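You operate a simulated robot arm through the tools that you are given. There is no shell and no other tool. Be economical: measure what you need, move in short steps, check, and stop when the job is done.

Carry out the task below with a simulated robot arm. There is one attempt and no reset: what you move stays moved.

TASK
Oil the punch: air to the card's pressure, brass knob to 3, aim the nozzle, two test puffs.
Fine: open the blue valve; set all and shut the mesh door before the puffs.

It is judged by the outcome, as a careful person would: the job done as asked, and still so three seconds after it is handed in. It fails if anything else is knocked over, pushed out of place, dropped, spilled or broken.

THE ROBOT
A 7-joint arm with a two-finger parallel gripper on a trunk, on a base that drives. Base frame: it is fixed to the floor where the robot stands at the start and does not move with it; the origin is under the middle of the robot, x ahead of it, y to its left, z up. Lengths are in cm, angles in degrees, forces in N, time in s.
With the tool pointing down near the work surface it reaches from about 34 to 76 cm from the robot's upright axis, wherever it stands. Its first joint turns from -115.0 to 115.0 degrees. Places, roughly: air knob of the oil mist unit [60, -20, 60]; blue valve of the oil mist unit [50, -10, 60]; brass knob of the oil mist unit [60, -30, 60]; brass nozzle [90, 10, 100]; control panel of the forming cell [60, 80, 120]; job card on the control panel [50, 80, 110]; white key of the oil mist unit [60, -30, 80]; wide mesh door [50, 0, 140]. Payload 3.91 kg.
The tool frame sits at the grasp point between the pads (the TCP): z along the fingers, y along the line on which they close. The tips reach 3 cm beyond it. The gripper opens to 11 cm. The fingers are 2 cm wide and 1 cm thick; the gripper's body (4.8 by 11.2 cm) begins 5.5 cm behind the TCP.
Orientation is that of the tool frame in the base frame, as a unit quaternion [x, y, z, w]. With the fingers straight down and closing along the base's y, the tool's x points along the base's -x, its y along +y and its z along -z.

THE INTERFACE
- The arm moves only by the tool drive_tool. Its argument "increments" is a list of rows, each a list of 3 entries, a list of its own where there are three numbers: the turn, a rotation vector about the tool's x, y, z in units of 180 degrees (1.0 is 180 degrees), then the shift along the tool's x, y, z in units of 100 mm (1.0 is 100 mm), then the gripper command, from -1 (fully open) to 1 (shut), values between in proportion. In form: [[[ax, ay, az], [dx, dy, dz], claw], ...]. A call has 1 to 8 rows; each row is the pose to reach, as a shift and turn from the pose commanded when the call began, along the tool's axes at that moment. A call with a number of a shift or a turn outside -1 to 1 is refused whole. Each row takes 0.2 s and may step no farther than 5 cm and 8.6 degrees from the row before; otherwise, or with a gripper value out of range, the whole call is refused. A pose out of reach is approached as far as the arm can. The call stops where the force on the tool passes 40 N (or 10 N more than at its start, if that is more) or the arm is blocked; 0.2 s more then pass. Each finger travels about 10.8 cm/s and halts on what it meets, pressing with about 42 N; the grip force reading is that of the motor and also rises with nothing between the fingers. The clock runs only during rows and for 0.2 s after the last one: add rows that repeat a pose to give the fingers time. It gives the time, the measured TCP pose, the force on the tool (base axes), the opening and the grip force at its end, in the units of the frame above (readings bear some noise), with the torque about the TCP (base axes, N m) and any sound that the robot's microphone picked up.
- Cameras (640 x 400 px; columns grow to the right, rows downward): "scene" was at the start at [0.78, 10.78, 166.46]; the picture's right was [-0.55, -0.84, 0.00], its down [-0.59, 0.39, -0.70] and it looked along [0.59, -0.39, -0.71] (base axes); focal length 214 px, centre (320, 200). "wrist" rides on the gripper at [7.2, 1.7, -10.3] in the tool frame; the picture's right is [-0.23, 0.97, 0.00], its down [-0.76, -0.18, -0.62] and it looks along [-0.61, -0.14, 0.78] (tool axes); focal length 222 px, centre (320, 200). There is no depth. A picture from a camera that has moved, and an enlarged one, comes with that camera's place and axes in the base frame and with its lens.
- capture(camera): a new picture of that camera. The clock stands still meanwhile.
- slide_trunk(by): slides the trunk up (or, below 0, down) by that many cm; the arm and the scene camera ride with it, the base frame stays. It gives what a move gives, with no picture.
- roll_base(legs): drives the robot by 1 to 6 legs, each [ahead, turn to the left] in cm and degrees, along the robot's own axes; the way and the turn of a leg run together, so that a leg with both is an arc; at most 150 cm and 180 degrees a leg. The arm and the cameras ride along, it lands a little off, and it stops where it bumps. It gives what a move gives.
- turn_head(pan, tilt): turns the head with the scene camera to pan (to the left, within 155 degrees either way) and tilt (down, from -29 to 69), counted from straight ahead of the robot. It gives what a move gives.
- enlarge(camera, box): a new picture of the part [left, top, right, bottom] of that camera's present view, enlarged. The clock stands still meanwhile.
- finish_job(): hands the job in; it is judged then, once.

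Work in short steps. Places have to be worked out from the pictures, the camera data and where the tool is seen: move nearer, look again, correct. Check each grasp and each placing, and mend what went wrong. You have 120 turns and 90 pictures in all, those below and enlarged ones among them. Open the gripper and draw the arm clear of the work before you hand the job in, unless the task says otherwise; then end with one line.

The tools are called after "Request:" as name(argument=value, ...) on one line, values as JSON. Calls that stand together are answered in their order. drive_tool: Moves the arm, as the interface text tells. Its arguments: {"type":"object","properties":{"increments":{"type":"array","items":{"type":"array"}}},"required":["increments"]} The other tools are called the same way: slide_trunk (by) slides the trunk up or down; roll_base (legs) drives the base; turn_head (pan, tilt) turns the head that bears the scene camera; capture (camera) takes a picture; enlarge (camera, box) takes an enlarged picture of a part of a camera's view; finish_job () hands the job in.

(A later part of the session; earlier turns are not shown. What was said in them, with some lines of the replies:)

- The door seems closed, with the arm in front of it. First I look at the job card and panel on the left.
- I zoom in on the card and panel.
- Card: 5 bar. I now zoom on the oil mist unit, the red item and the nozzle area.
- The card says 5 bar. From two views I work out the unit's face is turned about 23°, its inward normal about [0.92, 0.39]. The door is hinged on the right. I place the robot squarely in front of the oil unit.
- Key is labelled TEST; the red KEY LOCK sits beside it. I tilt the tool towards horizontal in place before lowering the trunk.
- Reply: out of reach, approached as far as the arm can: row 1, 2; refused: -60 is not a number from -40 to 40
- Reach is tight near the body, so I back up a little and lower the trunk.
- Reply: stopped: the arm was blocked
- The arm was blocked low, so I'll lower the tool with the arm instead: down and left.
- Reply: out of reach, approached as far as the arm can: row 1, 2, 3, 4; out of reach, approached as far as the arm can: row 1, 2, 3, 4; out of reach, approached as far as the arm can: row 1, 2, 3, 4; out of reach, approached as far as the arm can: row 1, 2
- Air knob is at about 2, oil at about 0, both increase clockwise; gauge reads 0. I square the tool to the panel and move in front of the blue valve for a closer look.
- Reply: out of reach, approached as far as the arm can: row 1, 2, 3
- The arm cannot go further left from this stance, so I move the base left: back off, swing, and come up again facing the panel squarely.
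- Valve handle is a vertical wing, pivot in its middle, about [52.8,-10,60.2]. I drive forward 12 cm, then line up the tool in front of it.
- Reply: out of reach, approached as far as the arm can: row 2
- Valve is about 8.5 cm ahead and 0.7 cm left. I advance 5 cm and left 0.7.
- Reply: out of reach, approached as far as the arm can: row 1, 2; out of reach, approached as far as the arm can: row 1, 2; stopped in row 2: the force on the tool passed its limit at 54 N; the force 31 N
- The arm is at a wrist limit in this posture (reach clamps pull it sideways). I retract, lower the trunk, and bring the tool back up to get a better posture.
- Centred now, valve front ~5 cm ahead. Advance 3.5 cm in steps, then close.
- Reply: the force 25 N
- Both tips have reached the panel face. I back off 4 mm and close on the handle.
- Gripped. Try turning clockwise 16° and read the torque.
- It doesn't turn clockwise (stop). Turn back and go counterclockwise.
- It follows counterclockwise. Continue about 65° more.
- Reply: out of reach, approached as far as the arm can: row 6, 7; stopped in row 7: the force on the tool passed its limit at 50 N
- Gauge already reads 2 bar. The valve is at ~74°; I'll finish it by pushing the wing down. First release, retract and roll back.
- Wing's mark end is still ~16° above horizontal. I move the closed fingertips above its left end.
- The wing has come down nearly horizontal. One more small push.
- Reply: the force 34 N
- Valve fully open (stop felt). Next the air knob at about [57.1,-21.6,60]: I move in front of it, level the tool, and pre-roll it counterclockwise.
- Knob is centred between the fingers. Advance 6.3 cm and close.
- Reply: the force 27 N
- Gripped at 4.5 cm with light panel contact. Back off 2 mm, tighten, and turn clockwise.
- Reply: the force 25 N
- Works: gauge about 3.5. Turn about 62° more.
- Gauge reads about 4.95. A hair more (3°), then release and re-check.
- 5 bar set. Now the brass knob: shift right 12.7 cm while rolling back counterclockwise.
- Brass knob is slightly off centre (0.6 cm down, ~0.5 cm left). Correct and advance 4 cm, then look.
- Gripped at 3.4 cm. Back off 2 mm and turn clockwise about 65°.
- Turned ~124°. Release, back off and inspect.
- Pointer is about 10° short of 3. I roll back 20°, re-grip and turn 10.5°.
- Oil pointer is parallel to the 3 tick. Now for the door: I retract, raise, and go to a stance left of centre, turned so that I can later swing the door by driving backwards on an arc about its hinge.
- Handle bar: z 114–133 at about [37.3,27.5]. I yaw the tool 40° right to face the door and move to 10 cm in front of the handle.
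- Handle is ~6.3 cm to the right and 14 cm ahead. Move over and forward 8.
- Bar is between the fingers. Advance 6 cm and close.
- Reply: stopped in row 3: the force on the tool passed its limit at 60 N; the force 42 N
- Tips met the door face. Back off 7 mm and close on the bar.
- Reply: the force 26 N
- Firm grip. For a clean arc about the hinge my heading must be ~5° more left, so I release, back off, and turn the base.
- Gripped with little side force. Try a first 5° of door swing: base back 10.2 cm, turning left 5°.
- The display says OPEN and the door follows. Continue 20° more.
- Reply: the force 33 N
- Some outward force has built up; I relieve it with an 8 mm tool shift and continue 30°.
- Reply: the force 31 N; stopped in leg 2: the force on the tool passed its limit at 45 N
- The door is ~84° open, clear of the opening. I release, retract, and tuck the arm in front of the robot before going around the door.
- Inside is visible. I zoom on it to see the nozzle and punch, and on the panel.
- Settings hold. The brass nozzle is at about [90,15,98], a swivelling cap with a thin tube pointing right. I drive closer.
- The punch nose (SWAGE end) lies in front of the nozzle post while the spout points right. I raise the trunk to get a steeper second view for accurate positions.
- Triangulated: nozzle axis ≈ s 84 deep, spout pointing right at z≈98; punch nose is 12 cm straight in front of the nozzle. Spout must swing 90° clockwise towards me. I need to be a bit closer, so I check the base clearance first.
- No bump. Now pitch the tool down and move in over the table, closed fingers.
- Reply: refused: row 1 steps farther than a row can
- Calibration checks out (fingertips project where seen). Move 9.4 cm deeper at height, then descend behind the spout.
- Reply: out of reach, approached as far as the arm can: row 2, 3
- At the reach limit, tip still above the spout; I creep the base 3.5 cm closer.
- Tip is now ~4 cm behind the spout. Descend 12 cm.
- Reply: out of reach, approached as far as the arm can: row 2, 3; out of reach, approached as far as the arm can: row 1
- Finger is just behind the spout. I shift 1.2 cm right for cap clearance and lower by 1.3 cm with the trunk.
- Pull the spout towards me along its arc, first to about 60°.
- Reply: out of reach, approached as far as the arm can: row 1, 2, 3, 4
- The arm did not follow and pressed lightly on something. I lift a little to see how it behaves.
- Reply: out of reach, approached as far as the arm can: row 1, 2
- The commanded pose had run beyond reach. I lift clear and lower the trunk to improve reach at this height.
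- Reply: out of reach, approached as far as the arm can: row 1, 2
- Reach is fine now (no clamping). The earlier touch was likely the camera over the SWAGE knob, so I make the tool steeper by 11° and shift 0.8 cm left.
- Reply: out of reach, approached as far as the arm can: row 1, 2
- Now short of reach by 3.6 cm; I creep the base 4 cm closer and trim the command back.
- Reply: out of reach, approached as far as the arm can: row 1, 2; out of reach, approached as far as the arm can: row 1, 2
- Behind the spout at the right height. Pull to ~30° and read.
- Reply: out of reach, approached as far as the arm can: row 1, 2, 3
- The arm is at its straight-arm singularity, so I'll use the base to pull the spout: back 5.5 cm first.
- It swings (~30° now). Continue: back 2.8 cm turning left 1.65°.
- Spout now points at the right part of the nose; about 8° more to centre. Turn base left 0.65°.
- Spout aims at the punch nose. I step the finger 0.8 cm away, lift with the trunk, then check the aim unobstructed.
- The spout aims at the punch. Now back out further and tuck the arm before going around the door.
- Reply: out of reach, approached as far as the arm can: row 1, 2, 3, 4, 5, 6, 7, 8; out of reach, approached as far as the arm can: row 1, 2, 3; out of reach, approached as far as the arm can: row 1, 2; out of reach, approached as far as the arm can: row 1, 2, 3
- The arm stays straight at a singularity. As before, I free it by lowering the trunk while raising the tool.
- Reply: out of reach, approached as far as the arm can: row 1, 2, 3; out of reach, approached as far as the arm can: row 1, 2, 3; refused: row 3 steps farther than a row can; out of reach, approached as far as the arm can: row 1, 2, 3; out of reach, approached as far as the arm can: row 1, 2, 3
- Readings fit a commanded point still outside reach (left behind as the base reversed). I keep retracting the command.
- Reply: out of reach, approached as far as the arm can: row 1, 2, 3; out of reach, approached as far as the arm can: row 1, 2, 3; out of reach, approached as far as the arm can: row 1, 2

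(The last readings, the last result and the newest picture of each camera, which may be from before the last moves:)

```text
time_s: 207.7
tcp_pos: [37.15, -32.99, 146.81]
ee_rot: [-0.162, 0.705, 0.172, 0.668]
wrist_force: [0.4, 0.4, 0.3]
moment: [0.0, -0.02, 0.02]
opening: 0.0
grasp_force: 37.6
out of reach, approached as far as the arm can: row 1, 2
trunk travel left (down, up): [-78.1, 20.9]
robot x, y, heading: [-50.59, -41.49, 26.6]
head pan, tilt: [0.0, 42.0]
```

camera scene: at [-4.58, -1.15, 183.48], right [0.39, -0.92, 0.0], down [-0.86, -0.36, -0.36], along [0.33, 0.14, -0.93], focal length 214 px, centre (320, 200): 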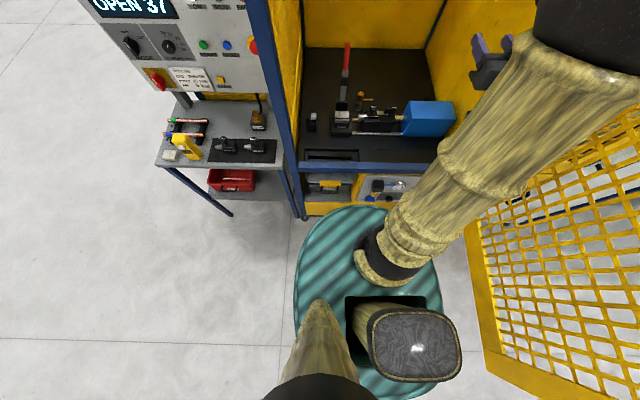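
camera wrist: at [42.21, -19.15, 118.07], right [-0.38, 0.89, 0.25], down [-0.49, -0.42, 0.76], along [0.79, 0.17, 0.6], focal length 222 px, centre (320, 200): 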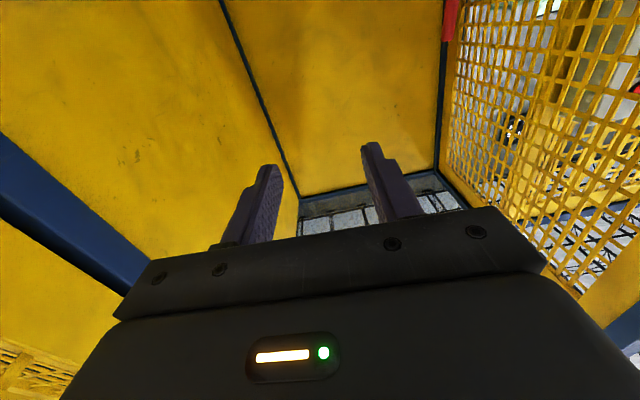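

Request:
drive_tool(increments=[[[0, 0, 0], [0.2, 0.1, -0.4], 1], [[0, 0, 0], [0.4, 0.2, -0.8], 1], [[0, 0, 0], [0.6, 0.3, -1.0], 1]])

Request:
drive_tool(increments=[[[0, 0, 0], [0.2, 0.1, -0.4], 1], [[0, 0, 0], [0.4, 0.2, -0.8], 1], [[0, 0, 0], [0.6, 0.3, -1.0], 1]])

Request:
drive_tool(increments=[[[0, 0, 0], [0.2, 0.1, -0.4], 1], [[0, 0, 0], [0.4, 0.2, -0.8], 1], [[0, 0, 0], [0.6, 0.3, -1.0], 1]])

```text
time_s: 208.5
tcp_pos: [37.33, -35.51, 146.21]
ee_rot: [-0.162, 0.705, 0.172, 0.669]
wrist_force: [0.2, 0.3, -0.5]
moment: [-0.03, 0.01, -0.01]
opening: 0.0
grasp_force: 37.8
out of reach, approached as far as the arm can: row 1, 2, 3
trunk travel left (down, up): [-78.1, 20.9]
robot x, y, heading: [-50.47, -41.63, 26.8]
head pan, tilt: [0.0, 42.0]
```

```text
time_s: 209.5
tcp_pos: [27.41, -40.59, 143.78]
ee_rot: [-0.136, 0.693, 0.154, 0.691]
wrist_force: [-0.3, -1.5, -0.7]
moment: [0.0, -0.06, 0.07]
opening: 0.01
grasp_force: 37.4
out of reach, approached as far as the arm can: row 1
trunk travel left (down, up): [-78.1, 20.9]
robot x, y, heading: [-50.62, -41.93, 26.9]
head pan, tilt: [0.0, 42.0]
stopped in row 3: the arm was blocked; the commanded pose is now the measured one
```

```text
time_s: 210.3
tcp_pos: [16.7, -41.34, 137.85]
ee_rot: [-0.138, 0.692, 0.156, 0.691]
wrist_force: [0.4, 0.7, 0.2]
moment: [-0.01, 0.03, -0.02]
opening: 0.0
grasp_force: 37.8
trunk travel left (down, up): [-78.1, 20.9]
robot x, y, heading: [-50.22, -41.57, 26.7]
head pan, tilt: [0.0, 42.0]
```

The arm is free and commanded pose synced. Now drive around the door to its outer side.

Request:
roll_base(legs=[[0, 49], [-63, 0], [0, 76], [-88, 0]])

Request:
turn_head(pan=-40, tilt=35)

Request:
capture(camera="scene")

```text
time_s: 227.7
tcp_pos: [-27.44, -87.8, 137.84]
ee_rot: [-0.687, 0.162, 0.693, 0.145]
wrist_force: [0.0, 0.1, 0.0]
moment: [-0.02, -0.03, -0.01]
opening: 0.0
grasp_force: 37.1
trunk travel left (down, up): [-78.1, 20.9]
robot x, y, heading: [16.81, -138.46, 157.8]
head pan, tilt: [0.0, 42.0]
```

```text
time_s: 228.8
tcp_pos: [-27.46, -87.74, 137.85]
ee_rot: [-0.687, 0.161, 0.693, 0.145]
wrist_force: [-0.2, 0.8, -0.7]
moment: [0.0, 0.01, 0.0]
opening: 0.01
grasp_force: 38.2
trunk travel left (down, up): [-78.1, 20.9]
robot x, y, heading: [17.24, -138.05, 157.4]
head pan, tilt: [-40.0, 35.0]
```

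```text
4 pictures are left
camera scene: at [12.4, -146.87, 168.54], right [0.89, 0.46, 0.0], down [0.27, -0.51, -0.82], along [-0.38, 0.73, -0.57], focal length 214 px, centre (320, 200)
```

scene: 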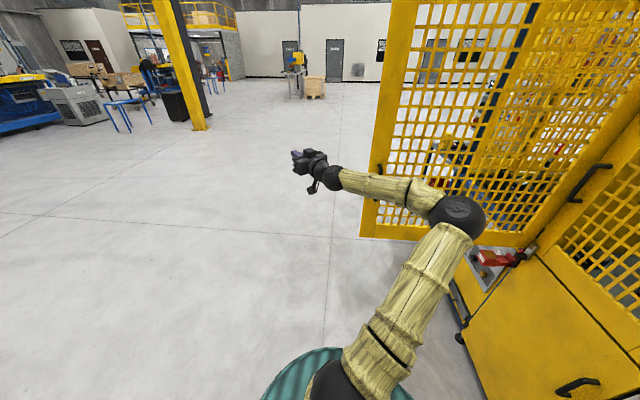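

Door and handle are where I left them (~84°). I square up the base for the arc and bring the tool towards the handle.

Request:
roll_base(legs=[[0, -5.5]])

Request:
drive_tool(increments=[[[0.03, 0, 0], [0.15, -0.2, -0.2], -0.3], [[0.06, 0, 0], [0.3, -0.4, -0.4], -0.3], [[0.09, 0, 0], [0.5, -0.6, -0.6], -0.3], [[0.115, 0, 0], [0.7, -0.85, -0.82], -0.3]])

```text
time_s: 229.8
tcp_pos: [-22.41, -83.65, 137.85]
ee_rot: [-0.679, 0.195, 0.685, 0.18]
wrist_force: [0.1, 0.0, 0.7]
moment: [0.0, -0.03, -0.02]
opening: 0.0
grasp_force: 38.2
trunk travel left (down, up): [-78.1, 20.9]
robot x, y, heading: [17.18, -138.17, 152.0]
head pan, tilt: [-40.0, 35.0]
```

```text
time_s: 230.8
tcp_pos: [-11.11, -80.69, 130.56]
ee_rot: [-0.635, 0.316, 0.639, 0.299]
wrist_force: [0.5, 0.6, 0.2]
moment: [0.0, 0.04, 0.03]
opening: 7.13
grasp_force: 0.2
trunk travel left (down, up): [-78.1, 20.9]
robot x, y, heading: [16.66, -138.24, 151.8]
head pan, tilt: [-40.0, 35.0]
```

Request:
drive_tool(increments=[[[0.03, 0, 0], [0.2, -0.3, -0.15], -0.3], [[0.06, 0, 0], [0.4, -0.6, -0.3], -0.3], [[0.09, 0, 0], [0.6, -0.85, -0.46], -0.3], [[0.114, 0, 0], [0.69, -1.0, -0.46], -0.3]])

Request:
capture(camera="wrist")

```text
time_s: 231.8
tcp_pos: [-0.79, -77.82, 123.51]
ee_rot: [-0.572, 0.424, 0.572, 0.407]
wrist_force: [0.7, 0.2, 0.6]
moment: [0.01, 0.02, -0.01]
opening: 7.15
grasp_force: 0.1
trunk travel left (down, up): [-78.1, 20.9]
robot x, y, heading: [16.84, -138.37, 151.9]
head pan, tilt: [-40.0, 35.0]
```

```text
3 pictures are left
camera wrist: at [1.01, -88.51, 116.48], right [-0.92, -0.3, 0.25], down [0.37, -0.52, 0.77], along [-0.1, 0.8, 0.59], focal length 222 px, centre (320, 200)
```

wrist: 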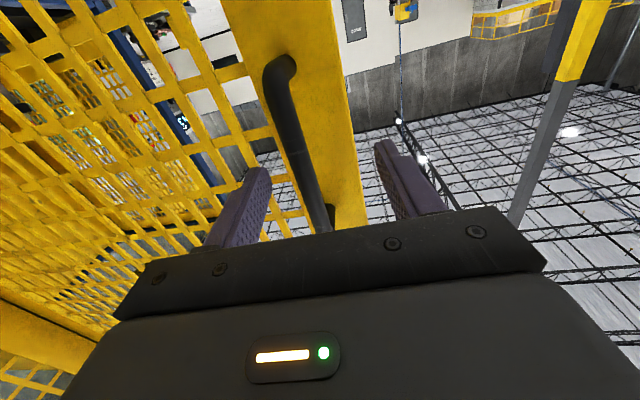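

Bar is ~1.8 cm to the right of the tool's centreline. Shift, advance 8 cm and close.

Request:
drive_tool(increments=[[[0, 0, 0], [0, -0.18, 0], -0.3], [[0, 0, 0], [0, -0.18, 0.4], -0.3], [[0, 0, 0], [0, -0.18, 0.7], -0.3], [[0, 0, 0], [0, -0.18, 0.82], -0.3], [[0, 0, 0], [0, -0.18, 0.82], 0], [[0, 0, 0], [0, -0.18, 0.82], 0.4], [[0, 0, 0], [0, -0.18, 0.82], 1], [[0, 0, 0], [0, -0.18, 0.82], 1]])

```text
time_s: 233.6
tcp_pos: [-2.39, -69.93, 123.47]
ee_rot: [0.575, -0.419, -0.574, -0.406]
wrist_force: [-27.5, -10.0, -1.9]
moment: [0.51, -0.76, 0.85]
opening: 1.57
grasp_force: 45.0
trunk travel left (down, up): [-78.1, 20.9]
robot x, y, heading: [17.0, -138.29, 151.9]
head pan, tilt: [-40.0, 35.0]
```

Gripped. Relieve the side force and swing the door back: forward arc, 30° first.

Request:
drive_tool(increments=[[[0, 0, 0], [0, 0.08, 0], 1]])

Request:
roll_base(legs=[[18.9, -10], [18.9, -10], [18.9, -10]])

```text
time_s: 234.0
tcp_pos: [-2.19, -70.0, 123.44]
ee_rot: [0.572, -0.423, -0.572, -0.408]
wrist_force: [-13.3, -5.3, -0.2]
moment: [0.12, -1.03, 0.54]
opening: 1.58
grasp_force: 45.4
trunk travel left (down, up): [-78.1, 20.9]
robot x, y, heading: [16.65, -138.1, 151.7]
head pan, tilt: [-40.0, 35.0]
```

```text
time_s: 238.4
tcp_pos: [-7.38, -30.9, 123.42]
ee_rot: [-0.446, 0.556, 0.449, 0.54]
wrist_force: [-26.5, 5.1, 3.8]
moment: [-0.44, -0.63, 0.49]
opening: 1.59
grasp_force: 44.9
trunk travel left (down, up): [-78.1, 20.9]
robot x, y, heading: [-24.41, -99.62, 122.3]
head pan, tilt: [-40.0, 35.0]
```

Request:
drive_tool(increments=[[[0, 0, 0], [0, 0.1, 0], 1]])

Request:
roll_base(legs=[[18.9, -10], [18.9, -10], [18.9, -10]])

```text
time_s: 238.8
tcp_pos: [-7.44, -30.98, 123.42]
ee_rot: [-0.443, 0.558, 0.448, 0.541]
wrist_force: [4.9, -0.8, 0.4]
moment: [-0.34, -1.02, -0.38]
opening: 1.6
grasp_force: 44.8
trunk travel left (down, up): [-78.1, 20.9]
robot x, y, heading: [-24.38, -99.64, 121.7]
head pan, tilt: [-40.0, 35.0]
```

```text
time_s: 243.2
tcp_pos: [7.78, 5.11, 123.39]
ee_rot: [-0.285, 0.652, 0.291, 0.64]
wrist_force: [3.3, -2.9, -1.8]
moment: [-0.39, -1.13, -0.28]
opening: 1.59
grasp_force: 44.9
trunk travel left (down, up): [-78.1, 20.9]
robot x, y, heading: [-40.9, -46.14, 92.8]
head pan, tilt: [-40.0, 35.0]
stopped in leg 3: the force on the tool passed its limit at 41 N (the readings are from after the stop); the commanded pose is now the measured one
```

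Request:
roll_base(legs=[[19, -10], [15.2, -8]])

```text
time_s: 246.0
tcp_pos: [24.79, 20.82, 123.44]
ee_rot: [-0.177, 0.689, 0.188, 0.677]
wrist_force: [14.8, -22.4, 1.7]
moment: [-0.32, -1.19, -0.65]
opening: 1.59
grasp_force: 45.1
trunk travel left (down, up): [-78.1, 20.9]
robot x, y, heading: [-37.38, -12.56, 75.3]
head pan, tilt: [-40.0, 35.0]
```

Request:
drive_tool(increments=[[[0, 0, 0], [0, -0.08, 0], 1]])

Request:
roll_base(legs=[[13.6, -7.2]])

Request:
drive_tool(increments=[[[0, 0, 0], [0, 0, 0.1], 1], [[0, 0, 0], [0, 0, 0.2], 1], [[0, 0, 0], [0, 0, 0.3], 1], [[0, 0, 0], [0, 0, 0.4], 1]])

```text
time_s: 246.4
tcp_pos: [24.74, 20.73, 123.45]
ee_rot: [-0.183, 0.688, 0.19, 0.676]
wrist_force: [-3.6, 7.6, -3.0]
moment: [-0.53, -0.85, 0.47]
opening: 1.58
grasp_force: 45.4
trunk travel left (down, up): [-78.1, 20.9]
robot x, y, heading: [-37.67, -12.94, 75.3]
head pan, tilt: [-40.0, 35.0]
```

```text
time_s: 247.8
tcp_pos: [32.81, 25.4, 123.7]
ee_rot: [-0.135, 0.698, 0.145, 0.688]
wrist_force: [-27.4, -3.5, -10.2]
moment: [-1.01, -0.08, 0.09]
opening: 1.59
grasp_force: 45.4
trunk travel left (down, up): [-78.1, 20.9]
robot x, y, heading: [-33.25, 0.62, 67.7]
head pan, tilt: [-40.0, 35.0]
```

```text
time_s: 248.4
tcp_pos: [33.76, 25.86, 123.69]
ee_rot: [-0.138, 0.699, 0.145, 0.687]
wrist_force: [-28.1, -12.1, 4.9]
moment: [-0.89, -0.61, 0.05]
opening: 1.59
grasp_force: 45.1
trunk travel left (down, up): [-78.1, 20.9]
robot x, y, heading: [-33.48, 0.52, 67.8]
head pan, tilt: [-40.0, 35.0]
stopped in row 2: the force on the tool passed its limit at 59 N (the readings are from after the stop); the commanded pose is now the measured one
```

The push met a firm stop where the door was originally closed. Check the display.

Request:
enlarge(camera="scene", box=[160, 50, 560, 300])

```text
1.60 times, centred on (360, 175) of scene
camera zoom: at [-42.59, 4.51, 168.54], right [0.47, -0.88, 0.0], down [-0.5, -0.27, -0.82], along [0.73, 0.38, -0.57], focal length 343 px, centre (256, 240)
```

zoom: 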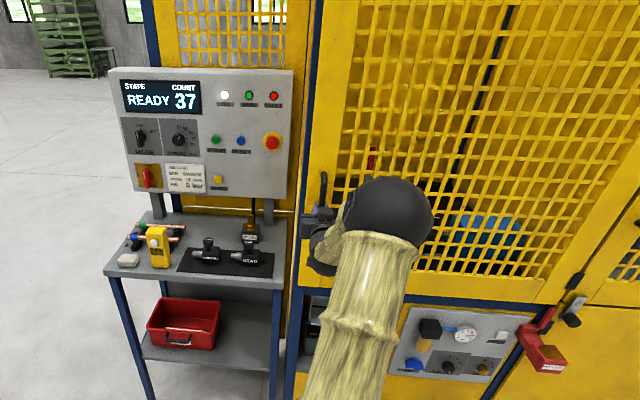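

READY – the door is closed, and the gauge still shows 5. I release the handle, retract, reposition the base for the TEST key and lower the trunk.

Request:
drive_tool(increments=[[[0, 0, 0], [0, 0, 0], 0.4], [[0, 0, 0], [0, 0, 0], -0.2], [[0, 0, 0], [0, 0, -0.45], -0.3], [[0, 0, 0], [0, 0, -0.9], -0.3], [[0, 0, 0], [0, 0, -0.9], 1], [[0, 0, 0], [0, 0, -0.9], 1], [[0, 0, 0], [0, 0, -0.9], 1]])

Request:
roll_base(legs=[[0, 42.5], [-47.2, 0], [0, -61.3]])

Request:
slide_trunk(by=-40)

Request:
slide_trunk(by=-5.3)

```text
time_s: 250.0
tcp_pos: [26.1, 22.74, 123.03]
ee_rot: [-0.136, 0.701, 0.144, 0.685]
wrist_force: [-0.1, 1.1, 0.9]
moment: [0.0, 0.01, 0.02]
opening: 0.0
grasp_force: 37.8
trunk travel left (down, up): [-78.1, 20.9]
robot x, y, heading: [-33.57, 0.7, 67.6]
head pan, tilt: [-40.0, 35.0]
```

```text
time_s: 259.9
tcp_pos: [46.7, -41.55, 123.22]
ee_rot: [-0.026, 0.713, 0.037, 0.699]
wrist_force: [-0.1, 0.4, 0.6]
moment: [-0.02, -0.01, 0.02]
opening: 0.0
grasp_force: 37.4
trunk travel left (down, up): [-78.1, 20.9]
robot x, y, heading: [-16.36, -44.35, 50.2]
head pan, tilt: [-40.0, 35.0]
```

```text
time_s: 263.7
tcp_pos: [46.69, -41.46, 83.26]
ee_rot: [-0.027, 0.713, 0.038, 0.699]
wrist_force: [-0.8, 0.4, 0.1]
moment: [0.0, -0.01, -0.04]
opening: 0.0
grasp_force: 38.2
trunk travel left (down, up): [-38.1, 60.9]
robot x, y, heading: [-16.46, -44.66, 50.1]
head pan, tilt: [-40.0, 35.0]
```

```text
time_s: 264.6
tcp_pos: [46.73, -41.61, 77.98]
ee_rot: [-0.026, 0.713, 0.037, 0.699]
wrist_force: [-0.5, -0.4, 0.2]
moment: [0.0, -0.01, 0.02]
opening: 0.03
grasp_force: 37.7
trunk travel left (down, up): [-32.8, 66.2]
robot x, y, heading: [-16.53, -44.37, 49.9]
head pan, tilt: [-40.0, 35.0]
```

Request:
roll_base(legs=[[11, 0]])

Request:
capture(camera="wrist")

```text
time_s: 265.5
tcp_pos: [47.64, -40.17, 78.1]
ee_rot: [-0.024, 0.712, 0.034, 0.7]
wrist_force: [-19.0, 0.4, 4.6]
moment: [-0.01, -0.32, 0.0]
opening: 0.02
grasp_force: 37.4
trunk travel left (down, up): [-32.8, 66.2]
robot x, y, heading: [-14.55, -42.72, 50.0]
head pan, tilt: [-40.0, 35.0]
stopped in leg 1: the force on the tool passed its limit at 103 N (the readings are from after the stop); the commanded pose is now the measured one
```

```text
1 pictures are left
camera wrist: at [37.27, -39.32, 71.1], right [-0.08, 0.97, 0.24], down [-0.59, -0.24, 0.77], along [0.8, -0.09, 0.59], focal length 222 px, centre (320, 200)
```

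wrist: 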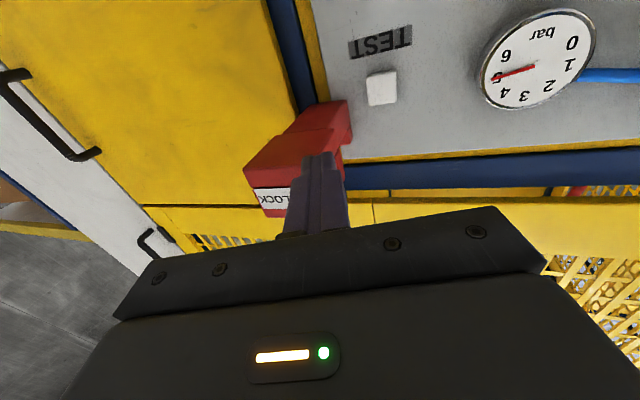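

I bumped the red box's front (it looks unmoved). I back off, swing left and yaw the tool 21° right so the hand comes in from the left, clear of the box.

Request:
drive_tool(increments=[[[0, 0, 0], [0, 0, -0.3], 1], [[0.03, 0, 0], [0, 0.3, -0.3], 1], [[0.06, 0, 0], [0.03, 0.6, -0.3], 1], [[0.09, 0, 0], [0.07, 0.85, -0.3], 1], [[0.115, 0, 0], [0.07, 0.85, -0.3], 1]])

```text
time_s: 266.7
tcp_pos: [44.15, -32.09, 77.37]
ee_rot: [0.103, 0.707, -0.096, 0.693]
wrist_force: [0.4, -0.6, -1.1]
moment: [0.04, 0.03, 0.02]
opening: 0.0
grasp_force: 37.6
trunk travel left (down, up): [-32.8, 66.2]
robot x, y, heading: [-15.08, -42.51, 50.2]
head pan, tilt: [-40.0, 35.0]
```

Request:
drive_tool(increments=[[[0, 0, 0], [0, 0.12, 0.4], 1], [[0, 0, 0], [0, 0.24, 0.8], 1]])

Request:
drive_tool(increments=[[[0, 0, 0], [0, 0.07, 0.25], 1], [[0, 0, 0], [0, 0.13, 0.45], 1]])

Request:
capture(camera="wrist")

```text
time_s: 267.3
tcp_pos: [52.57, -31.7, 77.11]
ee_rot: [0.103, 0.707, -0.095, 0.693]
wrist_force: [-0.8, 0.1, 0.0]
moment: [0.01, 0.01, 0.0]
opening: 0.0
grasp_force: 37.4
trunk travel left (down, up): [-32.8, 66.2]
robot x, y, heading: [-15.07, -42.91, 50.2]
head pan, tilt: [-40.0, 35.0]
```

```text
time_s: 267.9
tcp_pos: [57.14, -31.58, 76.97]
ee_rot: [0.102, 0.708, -0.095, 0.693]
wrist_force: [-0.3, -0.8, -0.5]
moment: [0.0, 0.03, -0.02]
opening: 0.01
grasp_force: 37.7
trunk travel left (down, up): [-32.8, 66.2]
robot x, y, heading: [-15.1, -42.79, 50.0]
head pan, tilt: [-40.0, 35.0]
```

```text
0 pictures are left
camera wrist: at [47.66, -27.14, 70.05], right [0.27, 0.93, 0.23], down [-0.63, -0.01, 0.77], along [0.72, -0.36, 0.59], focal length 222 px, centre (320, 200)
```

wrist: 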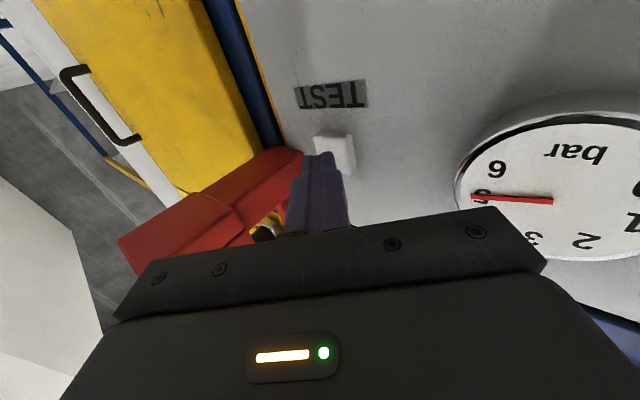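

Fingertip is ~2.5 cm in front of the TEST key, clear of the red box. First press.

Request:
drive_tool(increments=[[[0, 0, 0], [-0.03, 0.06, 0.15], 1], [[0, 0, 0], [-0.04, 0.09, 0.22], 1], [[0, 0, 0], [-0.04, 0.11, 0.27], 1], [[0, 0, 0], [-0.04, 0.117, 0.295], 1], [[0, 0, 0], [-0.04, 0.13, 0.325], 1]])

```text
time_s: 268.7
tcp_pos: [59.68, -31.51, 77.38]
ee_rot: [0.104, 0.71, -0.094, 0.691]
wrist_force: [-26.2, -2.6, 3.8]
moment: [0.02, -0.16, -0.08]
opening: 0.02
grasp_force: 38.1
trunk travel left (down, up): [-32.8, 66.2]
robot x, y, heading: [-14.74, -43.19, 50.0]
head pan, tilt: [-40.0, 35.0]
heard: click
stopped in row 3: the force on the tool passed its limit at 49 N (the readings are from after the stop); the commanded pose is now the measured one
```

Heard a click. Release by backing off 2 cm and listen.

Request:
drive_tool(increments=[[[0, 0, 0], [0, -0.05, -0.12], 1], [[0, 0, 0], [0, -0.08, -0.2], 1], [[0, 0, 0], [0, -0.08, -0.2], 1], [[0, 0, 0], [0, -0.08, -0.2], 1], [[0, 0, 0], [0, -0.08, -0.2], 1]])

```text
time_s: 269.9
tcp_pos: [57.77, -31.43, 77.24]
ee_rot: [0.103, 0.711, -0.094, 0.69]
wrist_force: [0.2, 0.7, 0.4]
moment: [-0.02, -0.02, 0.01]
opening: 0.0
grasp_force: 37.7
trunk travel left (down, up): [-32.8, 66.2]
robot x, y, heading: [-15.36, -42.9, 49.9]
head pan, tilt: [-40.0, 35.0]
```

Second press, same path.

Request:
drive_tool(increments=[[[0, 0, 0], [0, 0.04, 0.1], 1], [[0, 0, 0], [0, 0.065, 0.16], 1], [[0, 0, 0], [0, 0.08, 0.2], 1], [[0, 0, 0], [0, 0.085, 0.215], 1]])

Request:
drive_tool(increments=[[[0, 0, 0], [0, -0.05, -0.12], 1], [[0, 0, 0], [0, -0.08, -0.2], 1], [[0, 0, 0], [0, -0.08, -0.2], 1], [[0, 0, 0], [0, -0.08, -0.2], 1]])

```text
time_s: 270.8
tcp_pos: [59.47, -31.26, 77.11]
ee_rot: [0.104, 0.711, -0.093, 0.689]
wrist_force: [-27.5, -1.2, 4.5]
moment: [-0.04, -0.2, 0.02]
opening: 0.03
grasp_force: 37.7
trunk travel left (down, up): [-32.8, 66.2]
robot x, y, heading: [-15.32, -42.74, 50.1]
head pan, tilt: [-40.0, 35.0]
heard: click
stopped in row 4: the force on the tool passed its limit at 46 N (the readings are from after the stop); the commanded pose is now the measured one
```

```text
time_s: 271.8
tcp_pos: [57.58, -31.45, 76.77]
ee_rot: [0.103, 0.712, -0.094, 0.688]
wrist_force: [0.2, -0.4, 0.3]
moment: [0.02, 0.06, 0.0]
opening: 0.01
grasp_force: 37.8
trunk travel left (down, up): [-32.8, 66.2]
robot x, y, heading: [-15.39, -43.02, 50.2]
head pan, tilt: [-40.0, 35.0]
```

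Two clicks, two puffs. Retract along the same path, open the gripper and back away.

Request:
drive_tool(increments=[[[0, 0, 0], [0, -0.1, -0.35], 1], [[0, 0, 0], [0, -0.22, -0.75], 1], [[0, 0, 0], [0, -0.28, -1.0], 1]])

Request:
drive_tool(increments=[[[0, 0, 0], [0, 0, -0.3], 0], [[0, 0, 0], [0, 0, -0.4], -1], [[0, 0, 0], [0, 0, -0.4], -1], [[0, 0, 0], [0, 0, -0.4], -1]])

Request:
roll_base(legs=[[-20, 0]])

```text
time_s: 272.6
tcp_pos: [47.14, -31.27, 76.92]
ee_rot: [0.104, 0.712, -0.095, 0.688]
wrist_force: [0.4, 0.4, -0.7]
moment: [0.0, 0.01, 0.0]
opening: 0.0
grasp_force: 37.3
trunk travel left (down, up): [-32.8, 66.2]
robot x, y, heading: [-15.47, -42.74, 49.9]
head pan, tilt: [-40.0, 35.0]
```

```text
time_s: 273.6
tcp_pos: [43.34, -30.18, 77.18]
ee_rot: [0.103, 0.713, -0.094, 0.688]
wrist_force: [-0.2, 0.1, -0.3]
moment: [-0.01, -0.02, 0.0]
opening: 11.0
grasp_force: 0.0
trunk travel left (down, up): [-32.8, 66.2]
robot x, y, heading: [-15.04, -42.88, 50.1]
head pan, tilt: [-40.0, 35.0]
```

```text
time_s: 275.4
tcp_pos: [30.58, -45.81, 77.13]
ee_rot: [0.104, 0.712, -0.095, 0.688]
wrist_force: [0.6, 0.2, -0.2]
moment: [0.02, -0.05, 0.04]
opening: 11.0
grasp_force: 0.0
trunk travel left (down, up): [-32.8, 66.2]
robot x, y, heading: [-27.94, -58.29, 50.1]
head pan, tilt: [-40.0, 35.0]
```

The arm is clear and the gripper is open, so I hand the job in.

Request:
finish_job()

```text
The job is handed in.
```

The blue valve is open, air is at 5 bar as the card asks, the brass knob is at 3, the nozzle points at the punch and the mesh door is shut; I then pressed TEST twice. Each press gave a click but no separate puff sound. On the way to the key the gripper bumped the front of the red KEY LOCK box hard (103 N); it looked unmoved afterwards.
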